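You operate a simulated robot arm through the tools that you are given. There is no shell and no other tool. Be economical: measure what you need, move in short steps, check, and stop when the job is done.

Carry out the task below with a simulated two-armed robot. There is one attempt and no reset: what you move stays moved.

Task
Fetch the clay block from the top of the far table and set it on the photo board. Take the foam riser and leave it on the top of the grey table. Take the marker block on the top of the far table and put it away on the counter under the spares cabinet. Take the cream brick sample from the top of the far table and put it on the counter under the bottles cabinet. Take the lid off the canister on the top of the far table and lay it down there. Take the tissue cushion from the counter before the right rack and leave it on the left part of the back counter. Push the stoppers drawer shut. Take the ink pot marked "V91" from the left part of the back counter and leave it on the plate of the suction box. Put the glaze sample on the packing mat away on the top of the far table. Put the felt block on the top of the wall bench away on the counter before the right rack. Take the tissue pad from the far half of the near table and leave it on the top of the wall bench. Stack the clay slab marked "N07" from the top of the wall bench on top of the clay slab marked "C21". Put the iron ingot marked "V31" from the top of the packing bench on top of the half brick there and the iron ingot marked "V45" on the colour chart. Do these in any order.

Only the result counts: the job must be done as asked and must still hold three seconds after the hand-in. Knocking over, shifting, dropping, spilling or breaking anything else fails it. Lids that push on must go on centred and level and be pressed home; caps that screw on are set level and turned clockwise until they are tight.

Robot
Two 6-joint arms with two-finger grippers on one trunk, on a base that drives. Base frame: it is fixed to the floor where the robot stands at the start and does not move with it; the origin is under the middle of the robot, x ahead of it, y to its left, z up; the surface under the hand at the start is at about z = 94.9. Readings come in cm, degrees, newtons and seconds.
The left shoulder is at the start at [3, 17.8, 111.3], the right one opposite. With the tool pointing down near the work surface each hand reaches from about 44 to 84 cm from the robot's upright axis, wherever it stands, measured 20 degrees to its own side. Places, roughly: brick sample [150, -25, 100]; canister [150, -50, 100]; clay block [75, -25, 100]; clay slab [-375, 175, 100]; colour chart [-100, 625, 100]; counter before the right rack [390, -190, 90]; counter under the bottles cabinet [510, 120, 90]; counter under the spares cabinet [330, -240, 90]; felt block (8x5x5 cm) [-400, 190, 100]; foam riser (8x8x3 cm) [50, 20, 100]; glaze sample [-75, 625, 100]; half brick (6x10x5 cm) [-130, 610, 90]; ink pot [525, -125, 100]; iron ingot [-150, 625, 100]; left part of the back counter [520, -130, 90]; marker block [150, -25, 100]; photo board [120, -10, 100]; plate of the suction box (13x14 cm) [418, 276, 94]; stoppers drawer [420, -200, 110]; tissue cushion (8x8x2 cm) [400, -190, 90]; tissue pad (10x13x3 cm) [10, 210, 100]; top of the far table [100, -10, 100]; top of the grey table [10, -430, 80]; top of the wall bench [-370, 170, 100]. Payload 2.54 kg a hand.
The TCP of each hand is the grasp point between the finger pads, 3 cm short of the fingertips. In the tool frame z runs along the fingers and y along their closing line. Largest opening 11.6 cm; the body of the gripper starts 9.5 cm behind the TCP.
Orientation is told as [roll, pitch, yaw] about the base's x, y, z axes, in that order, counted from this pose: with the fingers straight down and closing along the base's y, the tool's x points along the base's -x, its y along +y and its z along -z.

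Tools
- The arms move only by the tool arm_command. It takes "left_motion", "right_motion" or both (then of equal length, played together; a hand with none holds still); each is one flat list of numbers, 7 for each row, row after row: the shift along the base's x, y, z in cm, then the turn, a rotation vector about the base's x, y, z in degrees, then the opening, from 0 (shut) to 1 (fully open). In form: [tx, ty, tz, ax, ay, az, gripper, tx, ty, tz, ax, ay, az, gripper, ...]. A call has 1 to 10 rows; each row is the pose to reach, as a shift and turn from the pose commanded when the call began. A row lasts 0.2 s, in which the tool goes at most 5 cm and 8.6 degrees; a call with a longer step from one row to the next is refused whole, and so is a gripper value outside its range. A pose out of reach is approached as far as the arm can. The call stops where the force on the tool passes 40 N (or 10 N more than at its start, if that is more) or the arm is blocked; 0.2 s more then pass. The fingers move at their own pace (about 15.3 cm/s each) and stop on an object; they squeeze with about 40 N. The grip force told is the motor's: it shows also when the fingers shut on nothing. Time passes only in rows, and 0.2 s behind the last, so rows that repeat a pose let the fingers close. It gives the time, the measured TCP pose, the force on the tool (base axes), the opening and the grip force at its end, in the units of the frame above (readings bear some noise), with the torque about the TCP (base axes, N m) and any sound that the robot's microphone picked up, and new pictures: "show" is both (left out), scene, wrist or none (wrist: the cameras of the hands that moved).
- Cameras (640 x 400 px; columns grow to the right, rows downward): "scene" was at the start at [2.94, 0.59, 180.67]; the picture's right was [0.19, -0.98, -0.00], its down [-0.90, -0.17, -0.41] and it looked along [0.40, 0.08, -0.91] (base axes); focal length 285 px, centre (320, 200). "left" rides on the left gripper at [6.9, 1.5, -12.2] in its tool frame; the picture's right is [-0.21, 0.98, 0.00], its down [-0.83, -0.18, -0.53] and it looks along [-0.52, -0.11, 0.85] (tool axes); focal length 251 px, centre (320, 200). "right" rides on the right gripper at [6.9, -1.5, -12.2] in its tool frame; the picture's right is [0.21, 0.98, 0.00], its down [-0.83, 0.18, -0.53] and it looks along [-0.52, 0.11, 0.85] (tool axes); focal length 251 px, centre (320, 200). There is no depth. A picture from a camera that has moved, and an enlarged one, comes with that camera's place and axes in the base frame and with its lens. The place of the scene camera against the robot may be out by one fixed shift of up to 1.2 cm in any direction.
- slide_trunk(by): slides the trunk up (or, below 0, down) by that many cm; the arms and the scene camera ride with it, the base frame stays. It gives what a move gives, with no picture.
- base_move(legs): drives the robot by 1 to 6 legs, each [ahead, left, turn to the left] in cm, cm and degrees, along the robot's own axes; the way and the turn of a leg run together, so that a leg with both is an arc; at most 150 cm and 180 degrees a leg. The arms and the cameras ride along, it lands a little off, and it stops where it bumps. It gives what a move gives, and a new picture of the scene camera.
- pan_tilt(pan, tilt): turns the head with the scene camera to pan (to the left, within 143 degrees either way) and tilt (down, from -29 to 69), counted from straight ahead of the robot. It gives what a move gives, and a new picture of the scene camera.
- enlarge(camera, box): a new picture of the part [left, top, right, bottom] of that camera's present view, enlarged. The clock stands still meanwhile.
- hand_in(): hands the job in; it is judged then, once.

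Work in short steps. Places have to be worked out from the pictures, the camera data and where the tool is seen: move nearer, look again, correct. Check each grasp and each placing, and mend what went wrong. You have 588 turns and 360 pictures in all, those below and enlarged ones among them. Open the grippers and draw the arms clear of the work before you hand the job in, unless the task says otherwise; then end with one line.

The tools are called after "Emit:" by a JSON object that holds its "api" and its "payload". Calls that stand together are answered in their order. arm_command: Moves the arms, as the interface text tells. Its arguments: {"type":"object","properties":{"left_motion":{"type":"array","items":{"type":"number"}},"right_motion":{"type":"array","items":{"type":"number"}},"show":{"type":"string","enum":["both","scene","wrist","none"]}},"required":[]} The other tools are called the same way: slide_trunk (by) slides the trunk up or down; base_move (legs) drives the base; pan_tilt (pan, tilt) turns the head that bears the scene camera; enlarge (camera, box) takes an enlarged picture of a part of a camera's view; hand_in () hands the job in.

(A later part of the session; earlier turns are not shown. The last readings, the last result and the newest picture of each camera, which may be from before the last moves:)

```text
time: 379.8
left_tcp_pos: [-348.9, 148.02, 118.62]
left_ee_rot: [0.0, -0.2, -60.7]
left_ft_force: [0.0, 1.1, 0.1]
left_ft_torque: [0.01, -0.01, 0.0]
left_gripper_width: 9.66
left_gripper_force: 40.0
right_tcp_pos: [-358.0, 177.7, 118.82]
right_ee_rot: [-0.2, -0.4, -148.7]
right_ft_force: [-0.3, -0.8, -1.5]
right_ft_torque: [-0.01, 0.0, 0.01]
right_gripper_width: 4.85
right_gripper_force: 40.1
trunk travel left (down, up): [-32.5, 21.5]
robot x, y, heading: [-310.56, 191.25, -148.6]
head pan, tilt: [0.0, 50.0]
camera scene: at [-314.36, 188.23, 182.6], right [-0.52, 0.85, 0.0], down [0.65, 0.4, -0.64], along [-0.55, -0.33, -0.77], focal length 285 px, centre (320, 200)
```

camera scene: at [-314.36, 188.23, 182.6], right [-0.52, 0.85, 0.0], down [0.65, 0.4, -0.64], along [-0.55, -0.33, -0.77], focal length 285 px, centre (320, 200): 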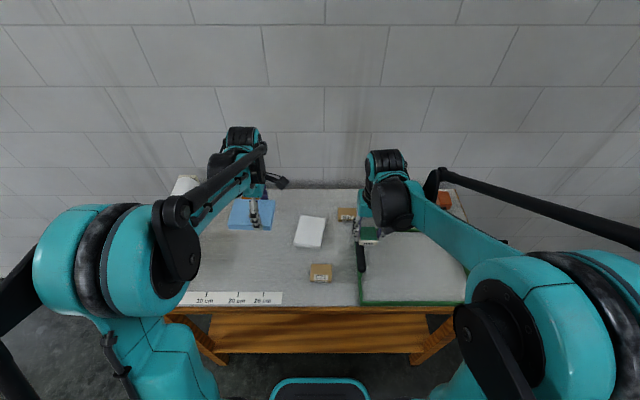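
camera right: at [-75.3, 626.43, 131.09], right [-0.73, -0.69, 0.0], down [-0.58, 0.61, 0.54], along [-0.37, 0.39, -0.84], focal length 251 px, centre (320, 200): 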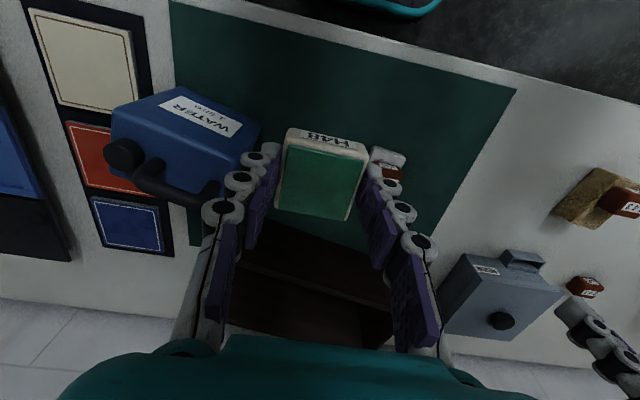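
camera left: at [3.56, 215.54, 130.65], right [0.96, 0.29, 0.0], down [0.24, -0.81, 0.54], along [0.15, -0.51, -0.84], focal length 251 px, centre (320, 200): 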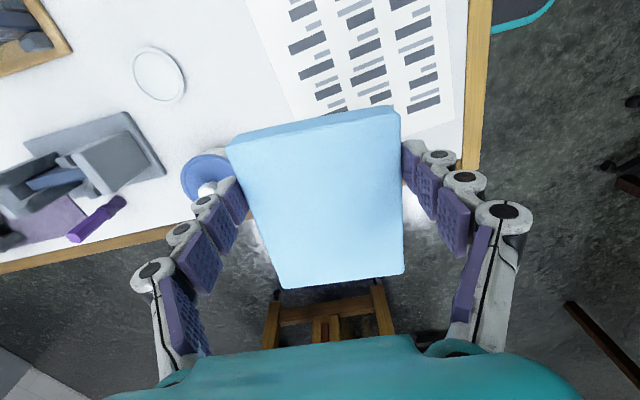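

I'll shift the pad ~7 cm left to the bare area (between the roll and the white card) and lower partway.

Emit:
{"api": "arm_command", "payload": {"left_motion": [2.6, -2.5, 0, 0, 0, 0, 0, 5.2, -5, 0, 0, 0, 0, 0, 5.2, -5, -4.5, 0, 0, 0, 0, 5.2, -5, -9, 0, 0, 0, 0, 5.2, -5, -13.5, 0, 0, 0, 0], "show": "both"}}

```text
time: 381.0
left_tcp_pos: [-343.83, 142.81, 104.97]
left_ee_rot: [0.0, -0.1, -60.7]
left_ft_force: [0.1, -0.1, -0.3]
left_ft_torque: [0.03, -0.04, -0.01]
left_gripper_width: 9.66
left_gripper_force: 39.8
right_tcp_pos: [-358.06, 177.72, 118.75]
right_ee_rot: [-0.1, -0.3, -148.7]
right_ft_force: [-0.8, 0.6, -1.6]
right_ft_torque: [0.01, -0.03, -0.02]
right_gripper_width: 4.87
right_gripper_force: 40.0
trunk travel left (down, up): [-32.5, 21.5]
robot x, y, heading: [-310.07, 191.27, -148.4]
head pan, tilt: [0.0, 50.0]
camera scene: at [-314.56, 188.09, 182.59], right [-0.52, 0.85, 0.0], down [0.66, 0.4, -0.64], along [-0.55, -0.33, -0.77], focal length 285 px, centre (320, 200)
camera left: at [-345.97, 149.62, 117.03], right [0.96, 0.29, 0.0], down [0.24, -0.81, 0.54], along [0.16, -0.51, -0.84], focal length 251 px, centre (320, 200)
```

scene: 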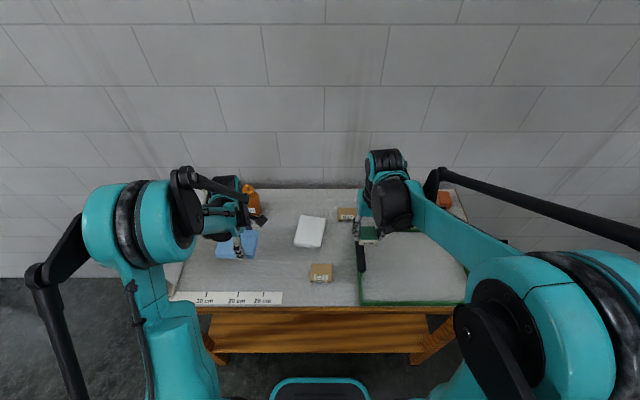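
left: 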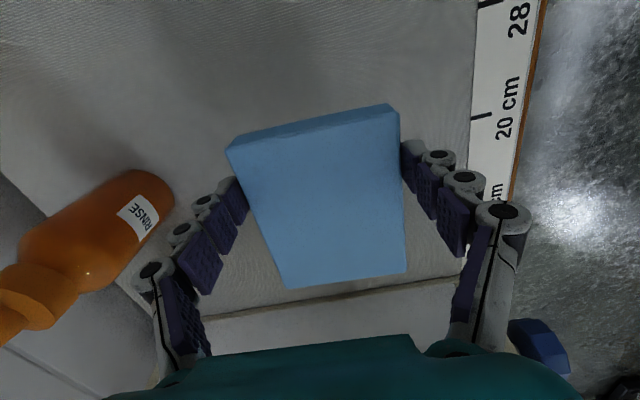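

The pad's far end is near the roll and a finger near the bottle; I'll shift ~5 cm back right and 1.5 cm forward, then lower to contact.

Emit:
{"api": "arm_command", "payload": {"left_motion": [-0.65, 2.5, 0, 0, 0, 0, 0, -1.3, 5, 0, 0, 0, 0, 0, -1.3, 5, -3, 0, 0, 0, 0, -1.3, 5, -5, 0, 0, 0, 0, -1.3, 5, -5.6, 0, 0, 0, 0, -1.3, 5, -6.1, 0, 0, 0, 0, -1.3, 5, -6.5, 0, 0, 0, 0, -1.3, 5, -6.9, 0, 0, 0, 0], "show": "wrist"}}

```text
time: 382.8
left_tcp_pos: [-345.21, 147.99, 98.27]
left_ee_rot: [-0.3, -0.3, -60.8]
left_ft_force: [-6.7, -4.2, 28.8]
left_ft_torque: [-0.19, 0.25, -0.02]
left_gripper_width: 9.73
left_gripper_force: 40.4
right_tcp_pos: [-357.92, 177.8, 118.86]
right_ee_rot: [-0.2, -0.2, -148.7]
right_ft_force: [-0.4, -0.2, -1.4]
right_ft_torque: [0.01, -0.02, -0.02]
right_gripper_width: 4.87
right_gripper_force: 40.1
trunk travel left (down, up): [-32.5, 21.5]
robot x, y, heading: [-310.33, 190.9, -148.6]
head pan, tilt: [0.0, 50.0]
camera left: at [-347.16, 154.82, 110.33], right [0.96, 0.29, 0.0], down [0.25, -0.81, 0.54], along [0.15, -0.51, -0.84], focal length 251 px, centre (320, 200)
```

left: 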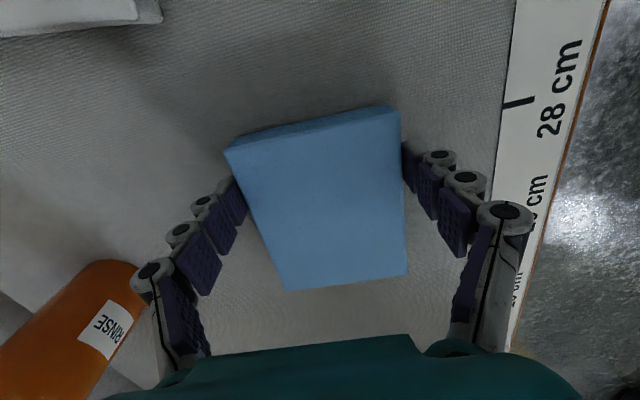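

Contact. Opening and lifting straight up.

Emit:
{"api": "arm_command", "payload": {"left_motion": [0, 0, 0.2, 0, 0, 0, 0.95, 0, 0, 0.2, 0, 0, 0, 0.95, 0, 0, 4, 0, 0, 0, 0.95, 0, 0, 8.5, 0, 0, 0, 0.95, 0, 0, 13, 0, 0, 0, 1, 0, 0, 17.5, 0, 0, 0, 1, 0, 0, 21, 0, 0, 0, 1], "show": "wrist"}}

```text
time: 384.4
left_tcp_pos: [-345.0, 148.08, 119.1]
left_ee_rot: [0.0, -0.2, -60.7]
left_ft_force: [0.4, -0.3, -1.4]
left_ft_torque: [-0.02, -0.05, -0.02]
left_gripper_width: 11.61
left_gripper_force: 0.0
right_tcp_pos: [-357.93, 177.84, 118.68]
right_ee_rot: [-0.1, -0.2, -148.7]
right_ft_force: [0.0, -0.3, -1.7]
right_ft_torque: [-0.01, 0.0, 0.0]
right_gripper_width: 4.89
right_gripper_force: 39.6
trunk travel left (down, up): [-32.5, 21.5]
robot x, y, heading: [-310.6, 191.31, -148.6]
head pan, tilt: [0.0, 50.0]
camera left: at [-347.09, 154.81, 131.22], right [0.96, 0.29, 0.0], down [0.25, -0.81, 0.54], along [0.16, -0.51, -0.84], focal length 251 px, centre (320, 200)
```

left: 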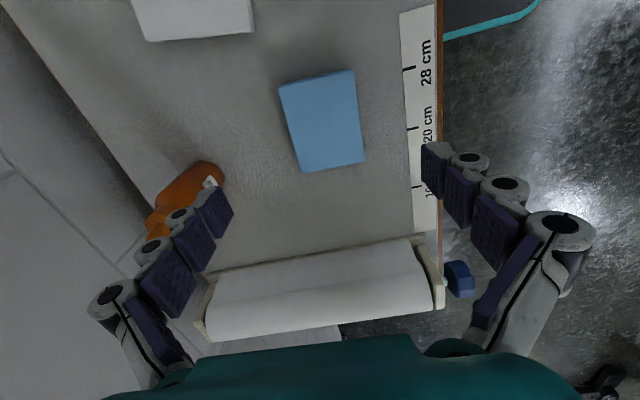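

Pad placed. I'll turn the left hand back, then shift the base right 30 cm to work on the slabs.

Emit:
{"api": "arm_command", "payload": {"left_motion": [0, 0, 0, 0, 0, -8.6, 1, 0, 0, 0, 0, 0, -17.2, 1, 0, 0, 0, 0, 0, -25.8, 1, 0, 0, 0, 0, 0, -34.4, 1, 0, 0, 0, 0, 0, -43, 1, 0, 0, 0, 0, 0, -51.6, 1, 0, 0, 0, 0, 0, -60.2, 1, 0, 0, 0, 0, 0, -68.8, 1, 0, 0, 0, 0, 0, -77.4, 1, 0, 0, 0, 0, 0, -86, 1], "show": "none"}}

Emit:
{"api": "base_move", "payload": {"legs": [[0, -30, 0]]}}

Emit:
{"api": "enlarge", "payload": {"camera": "left", "box": [0, 0, 640, 400]}}

```text
time: 386.6
left_tcp_pos: [-345.11, 147.97, 119.14]
left_ee_rot: [0.0, -0.2, -146.8]
left_ft_force: [-0.6, 0.4, -0.3]
left_ft_torque: [0.0, 0.0, 0.01]
left_gripper_width: 11.59
left_gripper_force: 0.2
right_tcp_pos: [-357.94, 177.79, 118.76]
right_ee_rot: [0.0, -0.4, -148.7]
right_ft_force: [-0.4, 0.2, -1.8]
right_ft_torque: [-0.06, -0.02, 0.0]
right_gripper_width: 4.88
right_gripper_force: 39.8
trunk travel left (down, up): [-32.5, 21.5]
robot x, y, heading: [-310.34, 191.31, -148.6]
head pan, tilt: [0.0, 50.0]
```

```text
time: 388.6
left_tcp_pos: [-360.68, 173.54, 119.16]
left_ee_rot: [0.0, -0.2, -146.6]
left_ft_force: [-0.4, 0.1, -0.2]
left_ft_torque: [-0.01, 0.01, 0.02]
left_gripper_width: 11.56
left_gripper_force: 0.0
right_tcp_pos: [-373.62, 203.49, 118.63]
right_ee_rot: [0.0, -0.3, -148.7]
right_ft_force: [-0.3, -0.2, -1.6]
right_ft_torque: [-0.03, -0.02, -0.01]
right_gripper_width: 4.88
right_gripper_force: 40.1
trunk travel left (down, up): [-32.5, 21.5]
robot x, y, heading: [-325.79, 217.02, -148.5]
head pan, tilt: [0.0, 50.0]
camera scene: at [-330.07, 214.0, 182.6], right [-0.52, 0.85, 0.0], down [0.65, 0.4, -0.64], along [-0.55, -0.33, -0.77], focal length 285 px, centre (320, 200)
```

scene: 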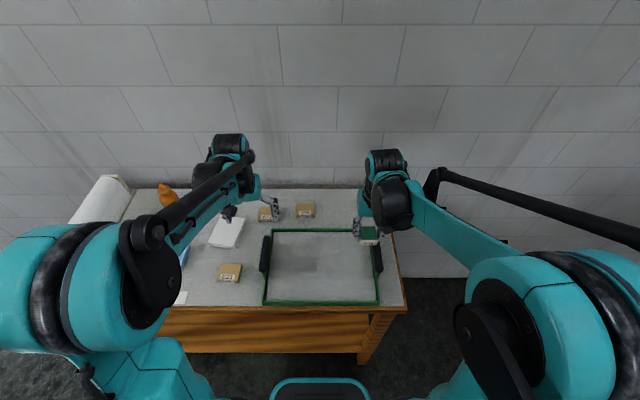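

```text
1.00 times, centred on (320, 200) of left (not enlarged: the box is as wide or as high as the picture)
camera zoom: at [-354.07, 176.21, 131.23], right [0.36, -0.93, 0.0], down [-0.79, -0.3, 0.54], along [-0.5, -0.19, -0.84], focal length 251 px, centre (320, 200)
```

zoom: 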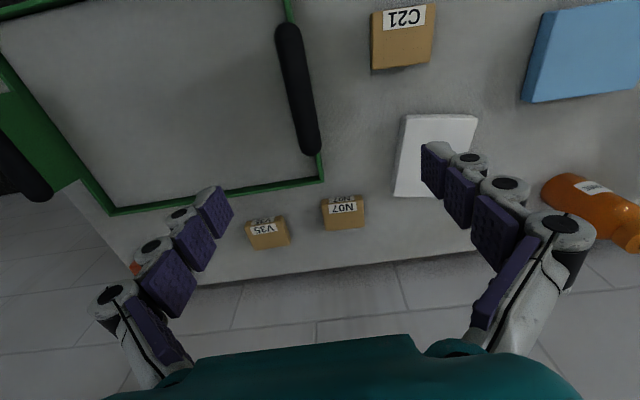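

N07 is at ≈[-375,164]; C21 ≈[-350.5,167.8]. I'll move above N07 and lower to look.

Emit:
{"api": "arm_command", "payload": {"left_motion": [-3.6, -2.3, 0, 0, 0, -1, 1, -7.2, -4.6, 0, 0, 0, -2, 1, -10.8, -7, 0, 0, 0, -2, 1, -14.3, -9.3, 0, 0, 0, -2, 1, -14.3, -9.3, -4.5, 0, 0, -2, 1, -14.3, -9.3, -9, 0, 0, -2, 1, -14.3, -9.3, -12.5, 0, 0, -2, 1], "show": "wrist"}}

```text
time: 390.2
left_tcp_pos: [-374.98, 164.22, 106.6]
left_ee_rot: [0.0, -0.2, -148.6]
left_ft_force: [-0.4, -0.2, -0.2]
left_ft_torque: [0.02, 0.0, 0.0]
left_gripper_width: 11.57
left_gripper_force: 0.1
right_tcp_pos: [-373.61, 203.39, 118.63]
right_ee_rot: [-0.1, -0.2, -148.7]
right_ft_force: [0.1, -0.2, -1.0]
right_ft_torque: [0.05, 0.0, -0.01]
right_gripper_width: 4.86
right_gripper_force: 39.6
trunk travel left (down, up): [-32.5, 21.5]
robot x, y, heading: [-326.25, 216.87, -148.5]
head pan, tilt: [0.0, 50.0]
camera left: at [-368.34, 166.54, 118.66], right [0.33, -0.95, 0.0], down [-0.8, -0.27, 0.54], along [-0.51, -0.17, -0.84], focal length 251 px, centre (320, 200)
```

left: 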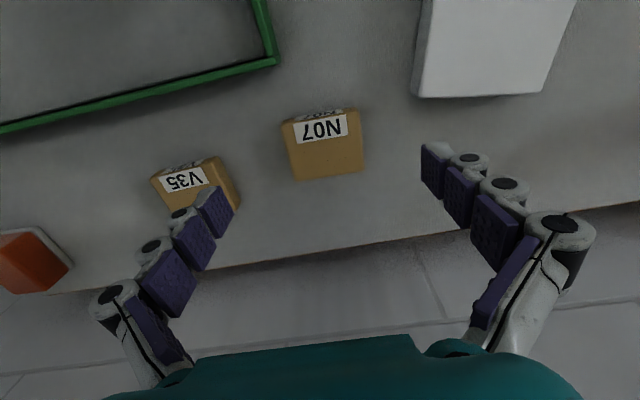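

N07 nearly centred. Narrowing the opening (V35 is close), then descending and gripping.

Emit:
{"api": "arm_command", "payload": {"left_motion": [-0.6, -0.7, 0, 0, 0, 0, 0.72, -0.6, -0.7, -3.5, 0, 0, 0, 0.72, -0.6, -0.7, -6.5, 0, 0, 0, 0.72, -0.6, -0.7, -8, 0, 0, 0, 0.72, -0.6, -0.7, -8, 0, 0, 0, 0, -0.6, -0.7, -8, 0, 0, 0, 0, -0.6, -0.7, -8, 0, 0, 0, 0], "show": "wrist"}}

```text
time: 391.8
left_tcp_pos: [-375.56, 163.56, 98.62]
left_ee_rot: [0.0, -0.2, -148.6]
left_ft_force: [-1.5, -0.1, 2.3]
left_ft_torque: [0.12, 0.13, -0.01]
left_gripper_width: 6.96
left_gripper_force: 39.8
right_tcp_pos: [-373.59, 203.39, 118.68]
right_ee_rot: [-0.1, -0.3, -148.7]
right_ft_force: [-0.3, 0.3, -0.9]
right_ft_torque: [0.01, -0.02, 0.0]
right_gripper_width: 4.88
right_gripper_force: 40.2
trunk travel left (down, up): [-32.5, 21.5]
robot x, y, heading: [-326.06, 217.23, -148.6]
head pan, tilt: [0.0, 50.0]
camera left: at [-368.91, 165.91, 110.72], right [0.33, -0.95, 0.0], down [-0.8, -0.27, 0.54], along [-0.51, -0.17, -0.84], focal length 251 px, centre (320, 200)
```

left: 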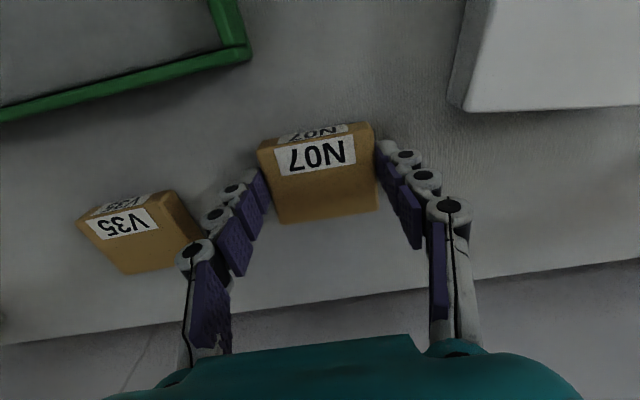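

N07 gripped. I'll lift and carry it over C21.

Emit:
{"api": "arm_command", "payload": {"left_motion": [0, 0, 4.5, 0, 0, 0, 0, 0, 0, 9, 0, 0, 0, 0, 3.5, 0.6, 12, 0, 0, 0, 0, 8, 1.4, 12, 0, 0, 0, 0, 12.5, 2.2, 12, 0, 0, 0, 0, 17, 3, 12, 0, 0, 0, 0, 21.5, 3.7, 12, 0, 0, 0, 0, 24.9, 4.2, 12, 0, 0, 0, 0, 24.9, 4.2, 8, 0, 0, 0, 0], "show": "both"}}

```text
time: 393.8
left_tcp_pos: [-350.8, 167.56, 106.74]
left_ee_rot: [-0.1, -0.1, -148.6]
left_ft_force: [-0.4, -0.6, -1.2]
left_ft_torque: [0.04, -0.02, -0.01]
left_gripper_width: 6.92
left_gripper_force: 40.6
right_tcp_pos: [-373.88, 203.16, 118.53]
right_ee_rot: [0.0, -0.2, -148.7]
right_ft_force: [-0.6, -0.5, -1.4]
right_ft_torque: [0.01, 0.01, -0.01]
right_gripper_width: 4.89
right_gripper_force: 40.2
trunk travel left (down, up): [-32.5, 21.5]
robot x, y, heading: [-325.9, 216.95, -148.7]
head pan, tilt: [0.0, 50.0]
camera scene: at [-330.34, 213.64, 182.58], right [-0.52, 0.85, 0.0], down [0.66, 0.4, -0.64], along [-0.55, -0.33, -0.77], focal length 285 px, centre (320, 200)
camera left: at [-344.13, 169.86, 118.66], right [0.33, -0.95, 0.0], down [-0.8, -0.28, 0.54], along [-0.51, -0.17, -0.84], focal length 251 px, centre (320, 200)
```

scene: 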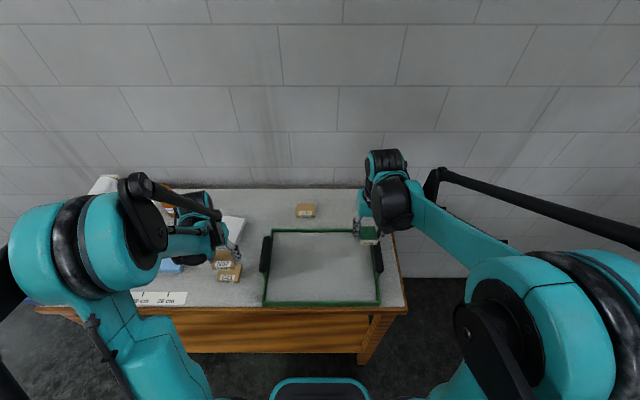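
left: 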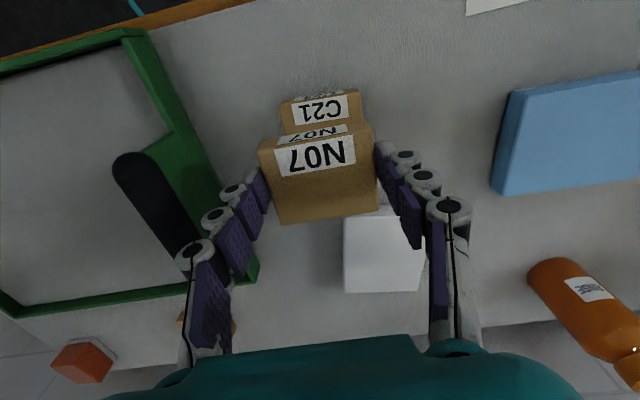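

Small alignment: N07 needs ~0.9 cm back and 0.5 cm sideways. Then lowering onto C21 until contact.

Emit:
{"api": "arm_command", "payload": {"left_motion": [1, 0, 0, 0, 0, 0, 0, 1, 0, -2.5, 0, 0, 0, 0, 1, 0, -4.5, 0, 0, 0, 0, 1, 0, -5.1, 0, 0, 0, 0, 1, 0, -5.6, 0, 0, 0, 0, 1, 0, -6, 0, 0, 0, 0, 1, 0, -6.4, 0, 0, 0, 0, 1, 0, -6.8, 0, 0, 0, 0], "show": "wrist"}}

```text
time: 395.6
left_tcp_pos: [-349.55, 167.89, 99.87]
left_ee_rot: [-0.1, -0.3, -148.6]
left_ft_force: [0.1, -2.9, 34.4]
left_ft_torque: [-0.12, -0.08, 0.04]
left_gripper_width: 6.93
left_gripper_force: 40.1
right_tcp_pos: [-373.62, 203.53, 118.96]
right_ee_rot: [0.1, -0.3, -148.7]
right_ft_force: [-0.1, -0.5, -1.4]
right_ft_torque: [0.04, 0.01, 0.03]
right_gripper_width: 4.88
right_gripper_force: 40.2
trunk travel left (down, up): [-32.5, 21.5]
robot x, y, heading: [-326.19, 216.45, -148.6]
head pan, tilt: [0.0, 50.0]
camera left: at [-342.82, 170.28, 112.07], right [0.33, -0.95, 0.0], down [-0.8, -0.27, 0.54], along [-0.51, -0.18, -0.84], focal length 251 px, centre (320, 200)
```

left: 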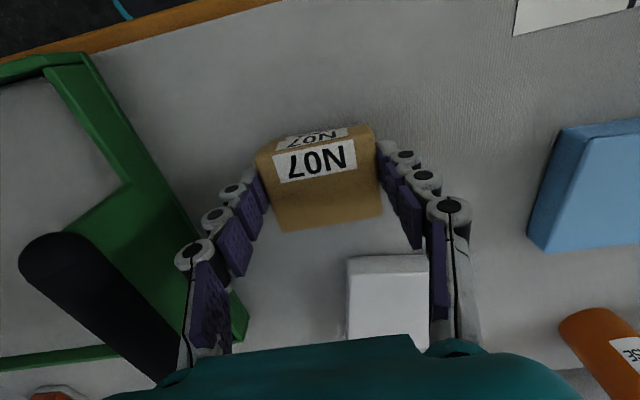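

Contact with C21 below. Releasing and lifting to check.

Emit:
{"api": "arm_command", "payload": {"left_motion": [0, 0, 0.2, 0, 0, 0, 0.72, 0, 0, 0.2, 0, 0, 0, 0.72, 0, 0, 4, 0, 0, 0, 0.72, 0, 0, 8.5, 0, 0, 0, 0.8, 0, 0, 13, 0, 0, 0, 1, 0, 0, 17.5, 0, 0, 0, 1], "show": "wrist"}}

Emit:
{"api": "enlarge", "payload": {"camera": "left", "box": [240, 40, 400, 160]}}

```text
time: 397.0
left_tcp_pos: [-349.59, 167.89, 117.6]
left_ee_rot: [0.0, -0.2, -148.6]
left_ft_force: [-0.4, 0.6, -0.1]
left_ft_torque: [-0.01, -0.01, -0.03]
left_gripper_width: 11.63
left_gripper_force: 0.1
right_tcp_pos: [-373.56, 203.41, 118.79]
right_ee_rot: [0.0, -0.4, -148.7]
right_ft_force: [0.3, 0.2, -1.6]
right_ft_torque: [-0.03, 0.01, -0.02]
right_gripper_width: 4.86
right_gripper_force: 40.7
trunk travel left (down, up): [-32.5, 21.5]
robot x, y, heading: [-325.93, 217.11, -148.6]
head pan, tilt: [0.0, 50.0]
camera left: at [-342.84, 170.31, 129.56], right [0.33, -0.95, 0.0], down [-0.8, -0.27, 0.54], along [-0.51, -0.18, -0.84], focal length 251 px, centre (320, 200)
```

left: 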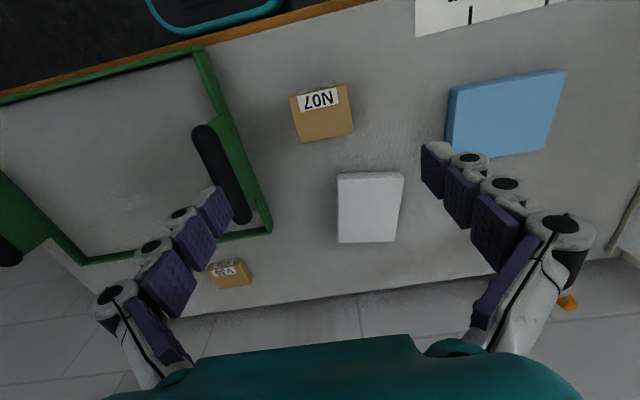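

```text
3.33 times, centred on (320, 100) of left
camera zoom: at [-342.84, 170.31, 129.56], right [0.33, -0.95, 0.0], down [-0.8, -0.27, 0.54], along [-0.51, -0.18, -0.84], focal length 838 px, centre (320, 533)
```

zoom: 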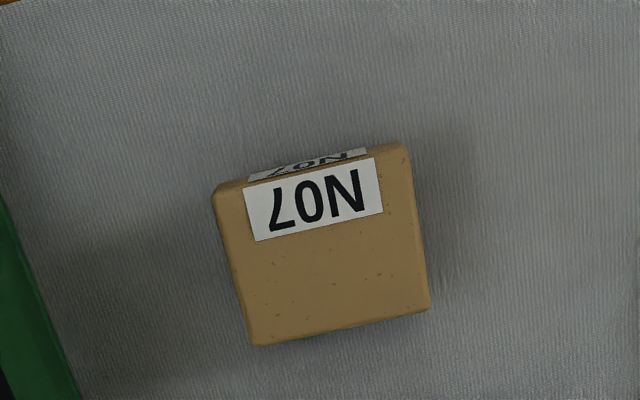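

Checking the stack from the scene camera's side.

Emit:
{"api": "enlarge", "payload": {"camera": "scene", "box": [170, 220, 290, 310]}}

```text
4.44 times, centred on (230, 265) of scene
camera zoom: at [-329.92, 214.1, 182.6], right [-0.52, 0.85, 0.0], down [0.65, 0.4, -0.64], along [-0.55, -0.34, -0.77], focal length 1267 px, centre (720, -89)
```

zoom: 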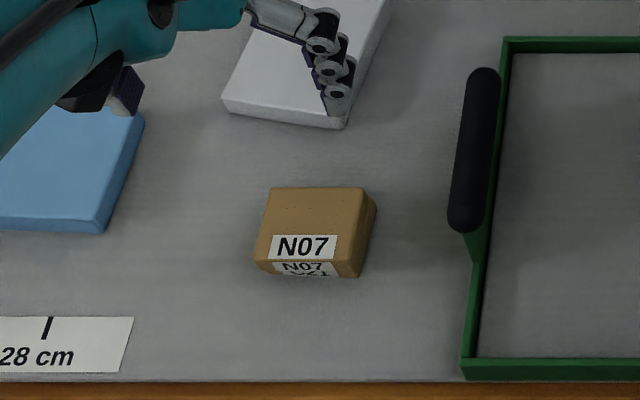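

Stack is good. Now the felt block in the back right corner: I'll shift the base right 34 and forward 4.

Emit:
{"api": "base_move", "payload": {"legs": [[0, -34, 0], [4, 0, 0]]}}

Emit:
{"api": "enlarge", "payload": {"camera": "left", "box": [0, 0, 640, 400]}}

```text
time: 399.7
left_tcp_pos: [-370.57, 194.81, 117.5]
left_ee_rot: [0.1, -0.2, -148.5]
left_ft_force: [-0.2, 0.2, -0.1]
left_ft_torque: [0.03, -0.04, -0.04]
left_gripper_width: 11.59
left_gripper_force: 0.0
right_tcp_pos: [-394.58, 230.29, 118.58]
right_ee_rot: [-0.1, -0.3, -148.5]
right_ft_force: [-0.7, 0.3, -0.9]
right_ft_torque: [0.02, 0.0, 0.05]
right_gripper_width: 4.88
right_gripper_force: 40.2
trunk travel left (down, up): [-32.5, 21.5]
robot x, y, heading: [-347.14, 244.05, -148.4]
head pan, tilt: [0.0, 50.0]
camera scene: at [-351.14, 241.0, 182.6], right [-0.52, 0.85, 0.0], down [0.65, 0.4, -0.64], along [-0.55, -0.34, -0.77], focal length 285 px, centre (320, 200)
```

scene: 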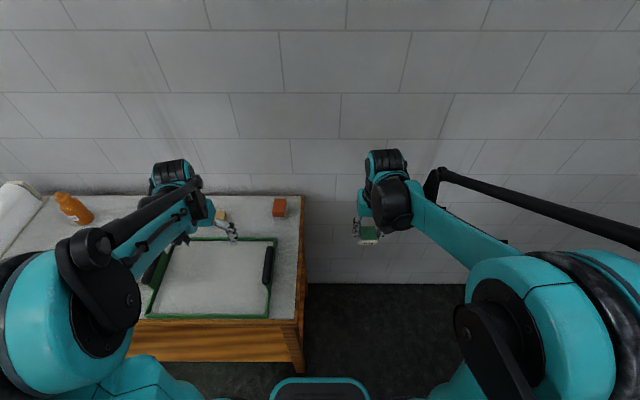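

```text
1.00 times, centred on (320, 200) of left (not enlarged: the box is as wide or as high as the picture)
camera zoom: at [-363.9, 197.2, 129.45], right [0.33, -0.94, 0.0], down [-0.8, -0.28, 0.54], along [-0.51, -0.18, -0.84], focal length 251 px, centre (320, 200)
```

zoom: 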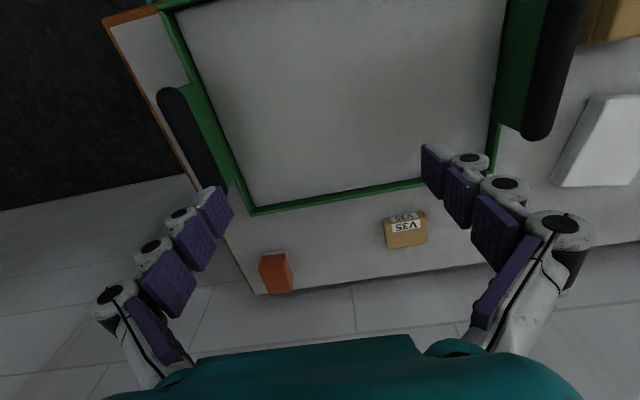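

Felt block at ≈[-400.5,192.7]. Moving the left hand over it and lowering to look.

Emit:
{"api": "arm_command", "payload": {"left_motion": [-4.3, -0.3, 0, 0, 0, 0, 1, -8.6, -0.6, 0, 0, 0, 0, 1, -12.9, -0.9, 0, 0, 0, 0, 1, -17.2, -1.2, 0, 0, 0, 0, 1, -21.5, -1.5, 0, 0, 0, 0, 1, -25.8, -1.8, 0, 0, 0, 0, 1, -30, -2.1, 0, 0, 0, 0, 1, -30, -2.1, -4.5, 0, 0, 0, 1, -30, -2.1, -9, 0, 0, 0, 1], "show": "wrist"}}

```text
time: 401.7
left_tcp_pos: [-400.7, 192.6, 108.25]
left_ee_rot: [0.0, -0.1, -148.4]
left_ft_force: [0.0, -0.6, 1.0]
left_ft_torque: [0.02, -0.01, -0.02]
left_gripper_width: 11.6
left_gripper_force: 0.0
right_tcp_pos: [-394.76, 230.22, 118.66]
right_ee_rot: [-0.1, -0.1, -148.5]
right_ft_force: [-0.6, -0.8, -1.1]
right_ft_torque: [0.0, -0.03, 0.0]
right_gripper_width: 4.87
right_gripper_force: 39.9
trunk travel left (down, up): [-32.5, 21.5]
robot x, y, heading: [-347.0, 243.84, -148.5]
head pan, tilt: [0.0, 50.0]
camera left: at [-394.04, 194.97, 120.32], right [0.33, -0.94, 0.0], down [-0.8, -0.28, 0.54], along [-0.51, -0.18, -0.84], focal length 251 px, centre (320, 200)
```

left: 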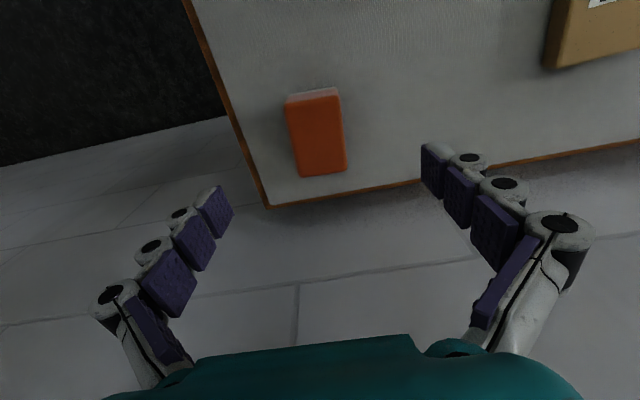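

Centred. Descending and gripping the felt block.

Emit:
{"api": "arm_command", "payload": {"left_motion": [0, 0, -4.5, 0, 0, 1, 1, 0, 0, -8, 0, 0, 1, 1, 0, 0, -9.6, 0, 0, 1, 1, 0, 0, -9.6, 0, 0, 1, 0, 0, 0, -9.6, 0, 0, 1, 0, 0, 0, -9.6, 0, 0, 1, 0], "show": "none"}}

Emit:
{"api": "arm_command", "payload": {"left_motion": [0, 0, 4.5, 0, 0, 0, 0, 0, 0, 9, 0, 0, 0, 0, 0, 0, 13.5, 0, 0, 0, 0, 0, 0, 18, 0, 0, 0, 0, 3.6, 2, 20, 0, 0, 0, 0, 7.5, 4, 20, 0, 0, 0, 0, 11.5, 6.2, 20, 0, 0, 0, 0, 15.5, 8.4, 20, 0, 0, 0, 0, 19.5, 10.6, 20, 0, 0, 0, 0], "show": "wrist"}}

```text
time: 403.1
left_tcp_pos: [-400.66, 192.75, 98.89]
left_ee_rot: [0.0, -0.2, -147.4]
left_ft_force: [-1.2, -0.5, 1.4]
left_ft_torque: [-0.04, 0.0, -0.02]
left_gripper_width: 4.72
left_gripper_force: 39.8
right_tcp_pos: [-394.76, 230.32, 118.72]
right_ee_rot: [-0.1, -0.3, -148.5]
right_ft_force: [0.2, -0.3, -1.1]
right_ft_torque: [0.01, 0.02, 0.03]
right_gripper_width: 4.87
right_gripper_force: 40.3
trunk travel left (down, up): [-32.5, 21.5]
robot x, y, heading: [-347.25, 244.13, -148.4]
head pan, tilt: [0.0, 50.0]
```

```text
time: 405.1
left_tcp_pos: [-380.99, 203.47, 118.83]
left_ee_rot: [0.0, -0.4, -147.5]
left_ft_force: [0.0, 0.0, -0.8]
left_ft_torque: [-0.01, 0.02, 0.01]
left_gripper_width: 4.71
left_gripper_force: 40.1
right_tcp_pos: [-394.62, 230.32, 118.76]
right_ee_rot: [-0.2, -0.3, -148.5]
right_ft_force: [0.0, 0.4, -0.9]
right_ft_torque: [0.02, 0.05, -0.01]
right_gripper_width: 4.89
right_gripper_force: 40.3
trunk travel left (down, up): [-32.5, 21.5]
robot x, y, heading: [-347.3, 243.98, -148.5]
head pan, tilt: [0.0, 50.0]
camera left: at [-374.3, 205.94, 130.81], right [0.34, -0.94, 0.0], down [-0.79, -0.29, 0.54], along [-0.5, -0.19, -0.84], focal length 251 px, centre (320, 200)
```

left: 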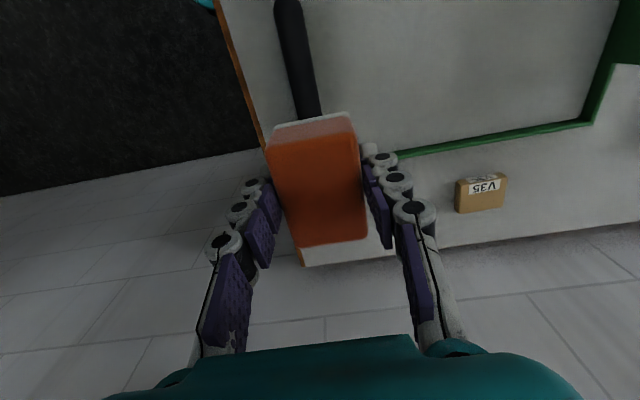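

Felt held. Next: far table's near side, to set the glaze tile on the bare spot where the clay block stood. Driving back to about the starting place.

Emit:
{"api": "base_move", "payload": {"legs": [[-65, 0, 0], [0, 150, 0], [0, 150, 0], [0, 90, 0], [0, 0, 148.5]]}}

```text
time: 433.4
left_tcp_pos: [-34.15, -38.3, 118.63]
left_ee_rot: [0.0, -0.2, 1.1]
left_ft_force: [-0.1, -0.4, -1.4]
left_ft_torque: [-0.01, -0.01, 0.0]
left_gripper_width: 4.63
left_gripper_force: 39.6
right_tcp_pos: [-36.6, -68.22, 118.69]
right_ee_rot: [-0.1, -0.4, 0.1]
right_ft_force: [-0.5, 0.8, -1.4]
right_ft_torque: [-0.01, 0.0, -0.02]
right_gripper_width: 4.88
right_gripper_force: 40.2
trunk travel left (down, up): [-32.5, 21.5]
robot x, y, heading: [-84.42, -55.15, -0.0]
head pan, tilt: [0.0, 50.0]
camera scene: at [-79.42, -55.6, 182.6], right [0.0, -1.0, 0.0], down [-0.77, 0.0, -0.64], along [0.64, 0.0, -0.77], focal length 285 px, centre (320, 200)
```

scene: 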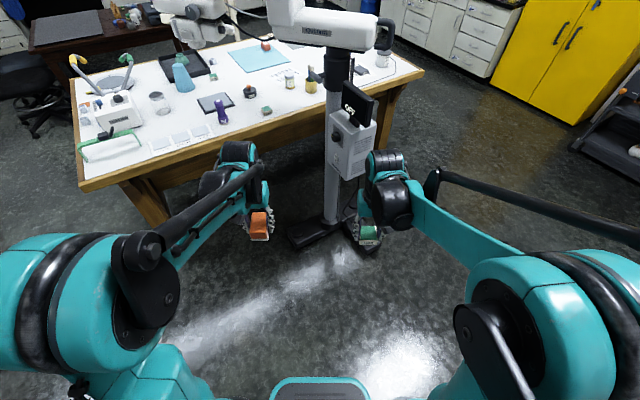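

Now to about [-4,-5].

Emit:
{"api": "base_move", "payload": {"legs": [[0, 50, 0], [80, 0, 0]]}}

Emit:
{"api": "enlarge", "payload": {"camera": "right", "box": [0, 0, 640, 400]}}

```text
time: 440.2
left_tcp_pos: [46.1, 11.06, 118.63]
left_ee_rot: [-0.1, -0.2, 0.5]
left_ft_force: [0.6, 0.0, -0.2]
left_ft_torque: [0.0, -0.01, -0.03]
left_gripper_width: 4.64
left_gripper_force: 39.9
right_tcp_pos: [43.15, -19.08, 118.72]
right_ee_rot: [-0.2, -0.3, -0.5]
right_ft_force: [-0.1, 0.0, -1.0]
right_ft_torque: [-0.02, 0.0, 0.03]
right_gripper_width: 4.91
right_gripper_force: 39.6
trunk travel left (down, up): [-32.5, 21.5]
robot x, y, heading: [-4.33, -5.68, -0.5]
head pan, tilt: [0.0, 50.0]
camera scene: at [0.58, -5.96, 182.59], right [-0.01, -1.0, 0.0], down [-0.77, 0.01, -0.64], along [0.64, -0.01, -0.77], focal length 285 px, centre (320, 200)
```

scene: 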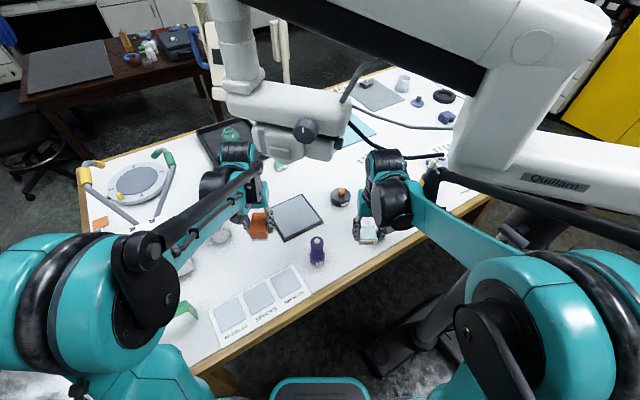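

```text
1.00 times, centred on (320, 200) of right (not enlarged: the box is as wide or as high as the picture)
camera zoom: at [36.34, -20.27, 131.01], right [-0.21, 0.98, 0.0], down [0.82, 0.18, 0.54], along [0.53, 0.11, -0.84], focal length 251 px, centre (320, 200)
```

zoom: 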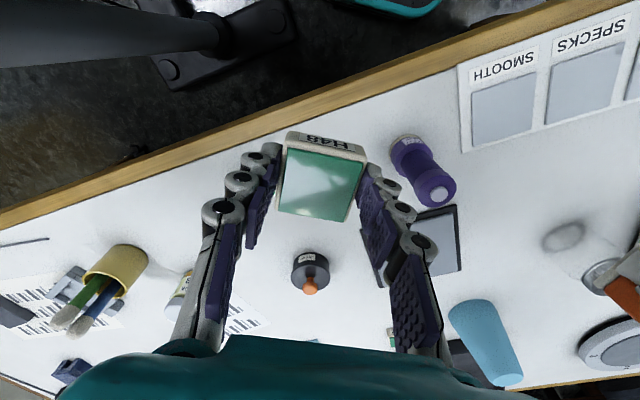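

Moving the glaze to above the clay block's old spot (≈[66,-30.5]).

Emit:
{"api": "arm_command", "payload": {"right_motion": [3.3, -1.6, -1.5, 0, 0, 0, 0, 6.5, -3.3, -3, 0, 0, 0, 0, 9.8, -4.9, -4.6, 0, 0, 0, 0, 13.1, -6.5, -6.1, 0, 0, 0, 0, 16.4, -8.1, -7.6, 0, 0, 0, 0, 19.6, -9.8, -9.2, 0, 0, 0, 0, 22.9, -11.4, -10.7, 0, 0, 0, 0], "show": "wrist"}}

```text
time: 441.8
left_tcp_pos: [46.26, 10.97, 118.58]
left_ee_rot: [0.0, -0.2, 0.5]
left_ft_force: [0.5, 0.9, -0.4]
left_ft_torque: [0.0, 0.03, 0.03]
left_gripper_width: 4.64
left_gripper_force: 40.1
right_tcp_pos: [66.26, -30.41, 107.86]
right_ee_rot: [-0.1, -0.2, -0.4]
right_ft_force: [0.0, -0.1, -1.2]
right_ft_torque: [-0.02, 0.03, -0.03]
right_gripper_width: 4.86
right_gripper_force: 40.1
trunk travel left (down, up): [-32.5, 21.5]
robot x, y, heading: [-4.25, -5.26, -0.3]
head pan, tilt: [0.0, 50.0]
camera right: at [59.42, -31.76, 120.21], right [-0.21, 0.98, 0.0], down [0.83, 0.17, 0.54], along [0.53, 0.11, -0.84], focal length 251 px, centre (320, 200)
```

right: 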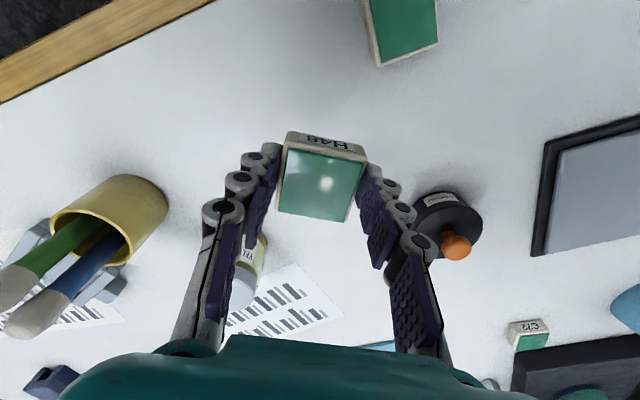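

Clear below. Lowering to contact, 2 cm nearer.

Emit:
{"api": "arm_command", "payload": {"right_motion": [-1, 0, -4, 0, 0, 0, 0, -2, 0, -7.5, 0, 0, 0, 0, -2, 0, -8.6, 0, 0, 0, 0, -2, 0, -9.1, 0, 0, 0, 0, -2, 0, -9.5, 0, 0, 0, 0, -2, 0, -9.8, 0, 0, 0, 0], "show": "wrist"}}

```text
time: 443.2
left_tcp_pos: [45.94, 11.04, 118.86]
left_ee_rot: [-0.1, -0.3, 0.5]
left_ft_force: [-0.2, 0.0, -0.2]
left_ft_torque: [0.0, 0.0, 0.0]
left_gripper_width: 4.64
left_gripper_force: 39.4
right_tcp_pos: [63.99, -30.36, 98.36]
right_ee_rot: [0.0, -0.3, -0.5]
right_ft_force: [7.2, -2.4, 26.2]
right_ft_torque: [0.2, 0.13, -0.02]
right_gripper_width: 4.87
right_gripper_force: 40.0
trunk travel left (down, up): [-32.5, 21.5]
robot x, y, heading: [-4.43, -5.56, -0.2]
head pan, tilt: [0.0, 50.0]
camera right: at [57.13, -31.67, 110.7], right [-0.21, 0.98, 0.0], down [0.82, 0.18, 0.54], along [0.53, 0.11, -0.84], focal length 251 px, centre (320, 200)
```

right: 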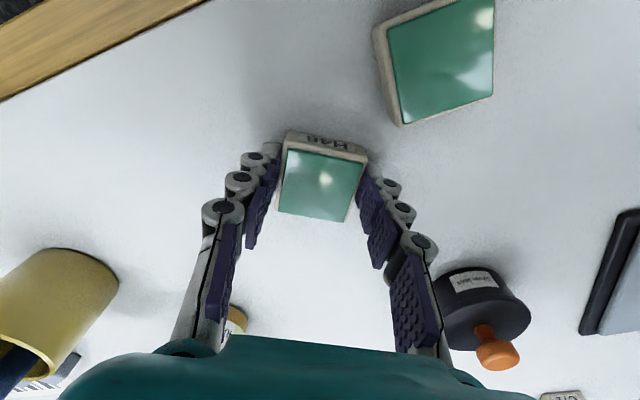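

Contact. Opening only slightly (jar nearby) and lifting.

Emit:
{"api": "arm_command", "payload": {"right_motion": [0, 0, 0.2, 0, 0, 0, 0.53, 0, 0, 0.2, 0, 0, 0, 0.53, 0, 0, 4, 0, 0, 0, 0.53, 0, 0, 8.5, 0, 0, 0, 0.55, 0, 0, 11, 0, 0, 0, 0.8, -4, 2, 13, 0, 0, 0, 1, -8, 4, 15, 0, 0, 0, 1, -12, 6, 17, 0, 0, 0, 1, -16, 8, 19, 0, 0, 0, 1, -20, 10, 20, 0, 0, 0, 1], "show": "wrist"}}

```text
time: 445.4
left_tcp_pos: [45.97, 11.09, 118.82]
left_ee_rot: [0.0, -0.3, 0.5]
left_ft_force: [-0.2, -0.8, -0.4]
left_ft_torque: [0.0, -0.01, -0.01]
left_gripper_width: 4.65
left_gripper_force: 40.5
right_tcp_pos: [43.78, -20.38, 118.26]
right_ee_rot: [-0.1, -0.3, -0.5]
right_ft_force: [-0.5, -0.5, 0.3]
right_ft_torque: [0.01, -0.06, 0.03]
right_gripper_width: 11.59
right_gripper_force: 0.1
trunk travel left (down, up): [-32.5, 21.5]
robot x, y, heading: [-4.16, -5.53, -0.6]
head pan, tilt: [0.0, 50.0]
camera right: at [36.85, -21.63, 130.58], right [-0.21, 0.98, 0.0], down [0.82, 0.18, 0.54], along [0.53, 0.11, -0.84], focal length 251 px, centre (320, 200)
```

right: 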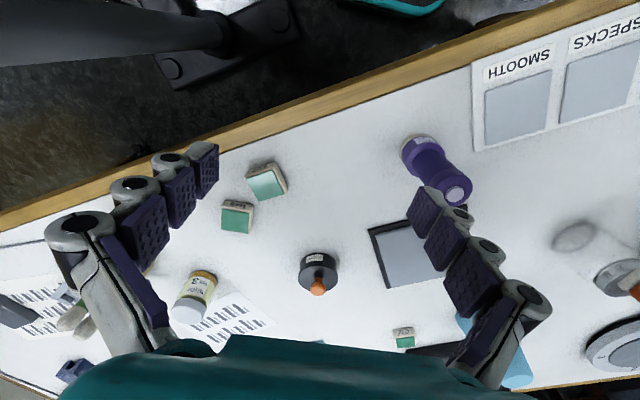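

Glaze is set. Now round the right side again to the table's far side for the cream brick.

Emit:
{"api": "base_move", "payload": {"legs": [[-40, 0, 0], [0, -150, 0], [0, -60, 0], [150, 0, 0], [118, 0, 0], [0, 105, 0]]}}

Emit:
{"api": "base_move", "payload": {"legs": [[42, 0, 0], [0, 58, 0], [0, 0, -148]]}}

```text
time: 475.6
left_tcp_pos: [274.98, -94.32, 118.67]
left_ee_rot: [0.0, -0.2, 0.3]
left_ft_force: [0.9, 0.3, -0.3]
left_ft_torque: [0.01, -0.02, -0.02]
left_gripper_width: 4.65
left_gripper_force: 40.2
right_tcp_pos: [272.8, -125.68, 118.19]
right_ee_rot: [-0.1, -0.3, -0.7]
right_ft_force: [0.4, 0.5, -0.2]
right_ft_torque: [-0.02, -0.02, -0.01]
right_gripper_width: 11.62
right_gripper_force: 0.0
trunk travel left (down, up): [-32.5, 21.5]
robot x, y, heading: [224.67, -110.26, -0.6]
head pan, tilt: [0.0, 50.0]
camera scene: at [229.39, -111.0, 182.6], right [-0.01, -1.0, 0.0], down [-0.77, 0.01, -0.64], along [0.64, -0.01, -0.77], focal length 285 px, centre (320, 200)
```

scene: 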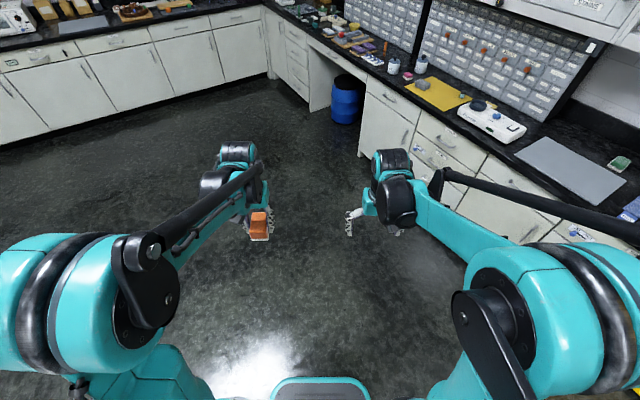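

```text
time: 487.2
left_tcp_pos: [233.01, -93.26, 118.81]
left_ee_rot: [0.0, -0.2, -147.5]
left_ft_force: [0.4, 0.9, -0.9]
left_ft_torque: [-0.02, 0.0, -0.02]
left_gripper_width: 4.66
left_gripper_force: 40.3
right_tcp_pos: [217.98, -65.46, 118.18]
right_ee_rot: [-0.1, -0.3, -148.5]
right_ft_force: [0.3, 0.3, 0.1]
right_ft_torque: [0.03, 0.0, 0.02]
right_gripper_width: 11.59
right_gripper_force: 0.0
trunk travel left (down, up): [-32.5, 21.5]
robot x, y, heading: [267.14, -53.06, -148.4]
head pan, tilt: [0.0, 50.0]
camera scene: at [263.09, -55.71, 182.6], right [-0.52, 0.85, 0.0], down [0.65, 0.4, -0.64], along [-0.55, -0.34, -0.77], focal length 285 px, centre (320, 200)
```

scene: 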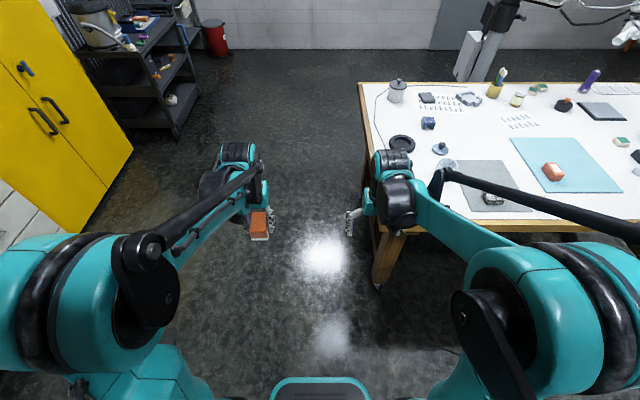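

Sliding in to the previous standing place at the far edge.

Emit:
{"api": "base_move", "payload": {"legs": [[0, -47, -0.3], [32, 0, 0]]}}

Emit:
{"api": "enlarge", "payload": {"camera": "right", "box": [0, 0, 640, 400]}}

```text
time: 491.7
left_tcp_pos: [180.9, -69.27, 118.68]
left_ee_rot: [0.0, -0.2, -148.1]
left_ft_force: [0.8, -0.6, -0.1]
left_ft_torque: [0.02, -0.03, 0.01]
left_gripper_width: 4.67
left_gripper_force: 39.7
right_tcp_pos: [166.25, -41.22, 118.18]
right_ee_rot: [-0.1, -0.3, -149.3]
right_ft_force: [-0.5, 0.2, -0.8]
right_ft_torque: [0.0, 0.0, 0.0]
right_gripper_width: 11.62
right_gripper_force: 0.1
trunk travel left (down, up): [-32.5, 21.5]
robot x, y, heading: [215.65, -29.1, -149.5]
head pan, tilt: [0.0, 50.0]
camera scene: at [211.39, -32.04, 182.59], right [-0.51, 0.86, 0.0], down [0.66, 0.39, -0.64], along [-0.55, -0.33, -0.77], focal length 285 px, centre (320, 200)
```

scene: 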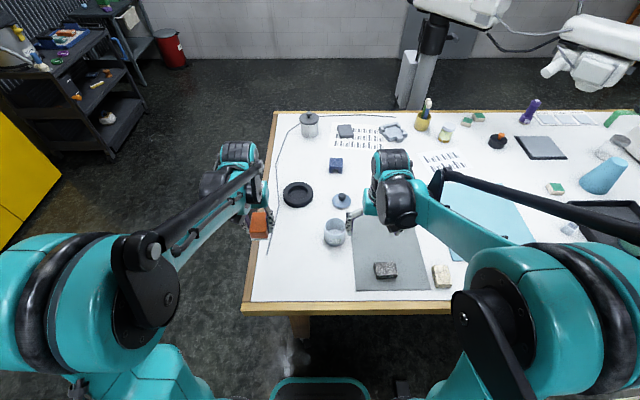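

```text
1.00 times, centred on (320, 200) of right (not enlarged: the box is as wide or as high as the picture)
camera zoom: at [171.63, -36.29, 130.49], right [0.68, -0.73, 0.0], down [-0.61, -0.58, 0.54], along [-0.39, -0.37, -0.84], focal length 251 px, centre (320, 200)
```

zoom: 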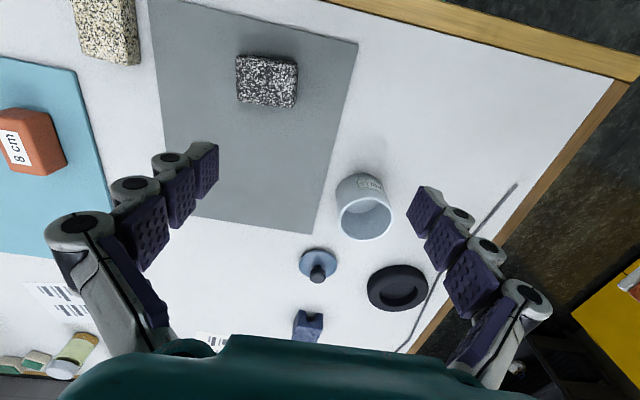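

Cream brick at ≈[157.2,-18.9]. Moving the right hand above it.

Emit:
{"api": "arm_command", "payload": {"right_motion": [-1.8, 4.4, 0, 0, 0, 0, 1, -3.6, 8.9, 0, 0, 0, 0, 1, -5.4, 13.4, 0, 0, 0, 0, 1, -7.2, 17.9, 0, 0, 0, 0, 1, -9, 22.3, 0, 0, 0, 0, 1, -9, 22.3, -4.5, 0, 0, 0, 1, -9, 22.3, -9, 0, 0, 0, 1], "show": "wrist"}}

```text
time: 493.3
left_tcp_pos: [180.76, -69.32, 118.74]
left_ee_rot: [0.0, -0.1, -148.2]
left_ft_force: [-1.0, -0.3, -1.3]
left_ft_torque: [-0.04, -0.02, 0.0]
left_gripper_width: 4.66
left_gripper_force: 40.4
right_tcp_pos: [157.25, -18.84, 109.12]
right_ee_rot: [0.0, -0.3, -149.1]
right_ft_force: [-0.9, 0.2, -0.9]
right_ft_torque: [-0.01, -0.02, 0.01]
right_gripper_width: 11.57
right_gripper_force: 0.1
trunk travel left (down, up): [-32.5, 21.5]
robot x, y, heading: [215.72, -28.84, -149.2]
head pan, tilt: [0.0, 50.0]
camera right: at [162.49, -13.89, 121.42], right [0.68, -0.73, 0.0], down [-0.61, -0.58, 0.54], along [-0.39, -0.37, -0.84], focal length 251 px, centre (320, 200)
```

right: 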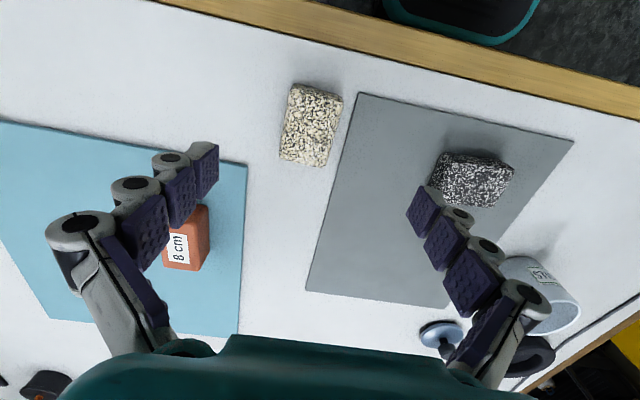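

Slight shift and descend to grip the brick.

Emit:
{"api": "arm_command", "payload": {"right_motion": [-0.1, 1, -3.5, 0, 0, 0, 1, -0.1, 1, -7, 0, 0, 0, 1, -0.1, 1, -10.2, 0, 0, 0, 1, -0.1, 1, -10.2, 0, 0, 0, 0, -0.1, 1, -10.2, 0, 0, 0, 0, -0.1, 1, -10.2, 0, 0, 0, 0], "show": "wrist"}}

```text
time: 494.7
left_tcp_pos: [180.89, -69.29, 118.87]
left_ee_rot: [-0.1, -0.3, -148.2]
left_ft_force: [0.6, 0.3, -1.4]
left_ft_torque: [-0.01, -0.01, -0.04]
left_gripper_width: 4.66
left_gripper_force: 40.3
right_tcp_pos: [157.23, -17.92, 99.04]
right_ee_rot: [-0.1, -0.4, -149.1]
right_ft_force: [-0.2, -0.1, 0.9]
right_ft_torque: [-0.02, -0.02, 0.01]
right_gripper_width: 4.88
right_gripper_force: 39.9
trunk travel left (down, up): [-32.5, 21.5]
robot x, y, heading: [215.75, -29.06, -149.1]
head pan, tilt: [0.0, 50.0]
camera right: at [162.51, -12.96, 111.33], right [0.68, -0.73, 0.0], down [-0.61, -0.58, 0.54], along [-0.39, -0.37, -0.84], focal length 251 px, centre (320, 200)
```

right: 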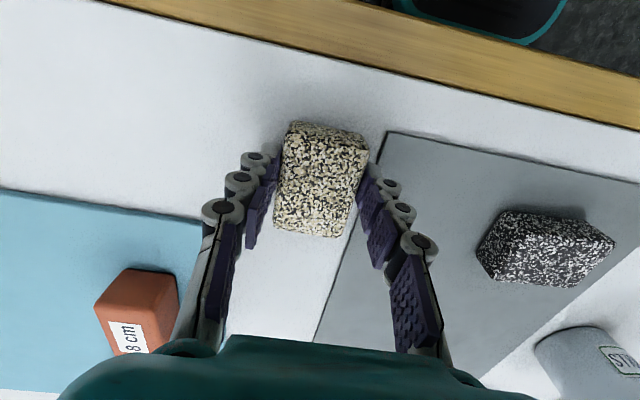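

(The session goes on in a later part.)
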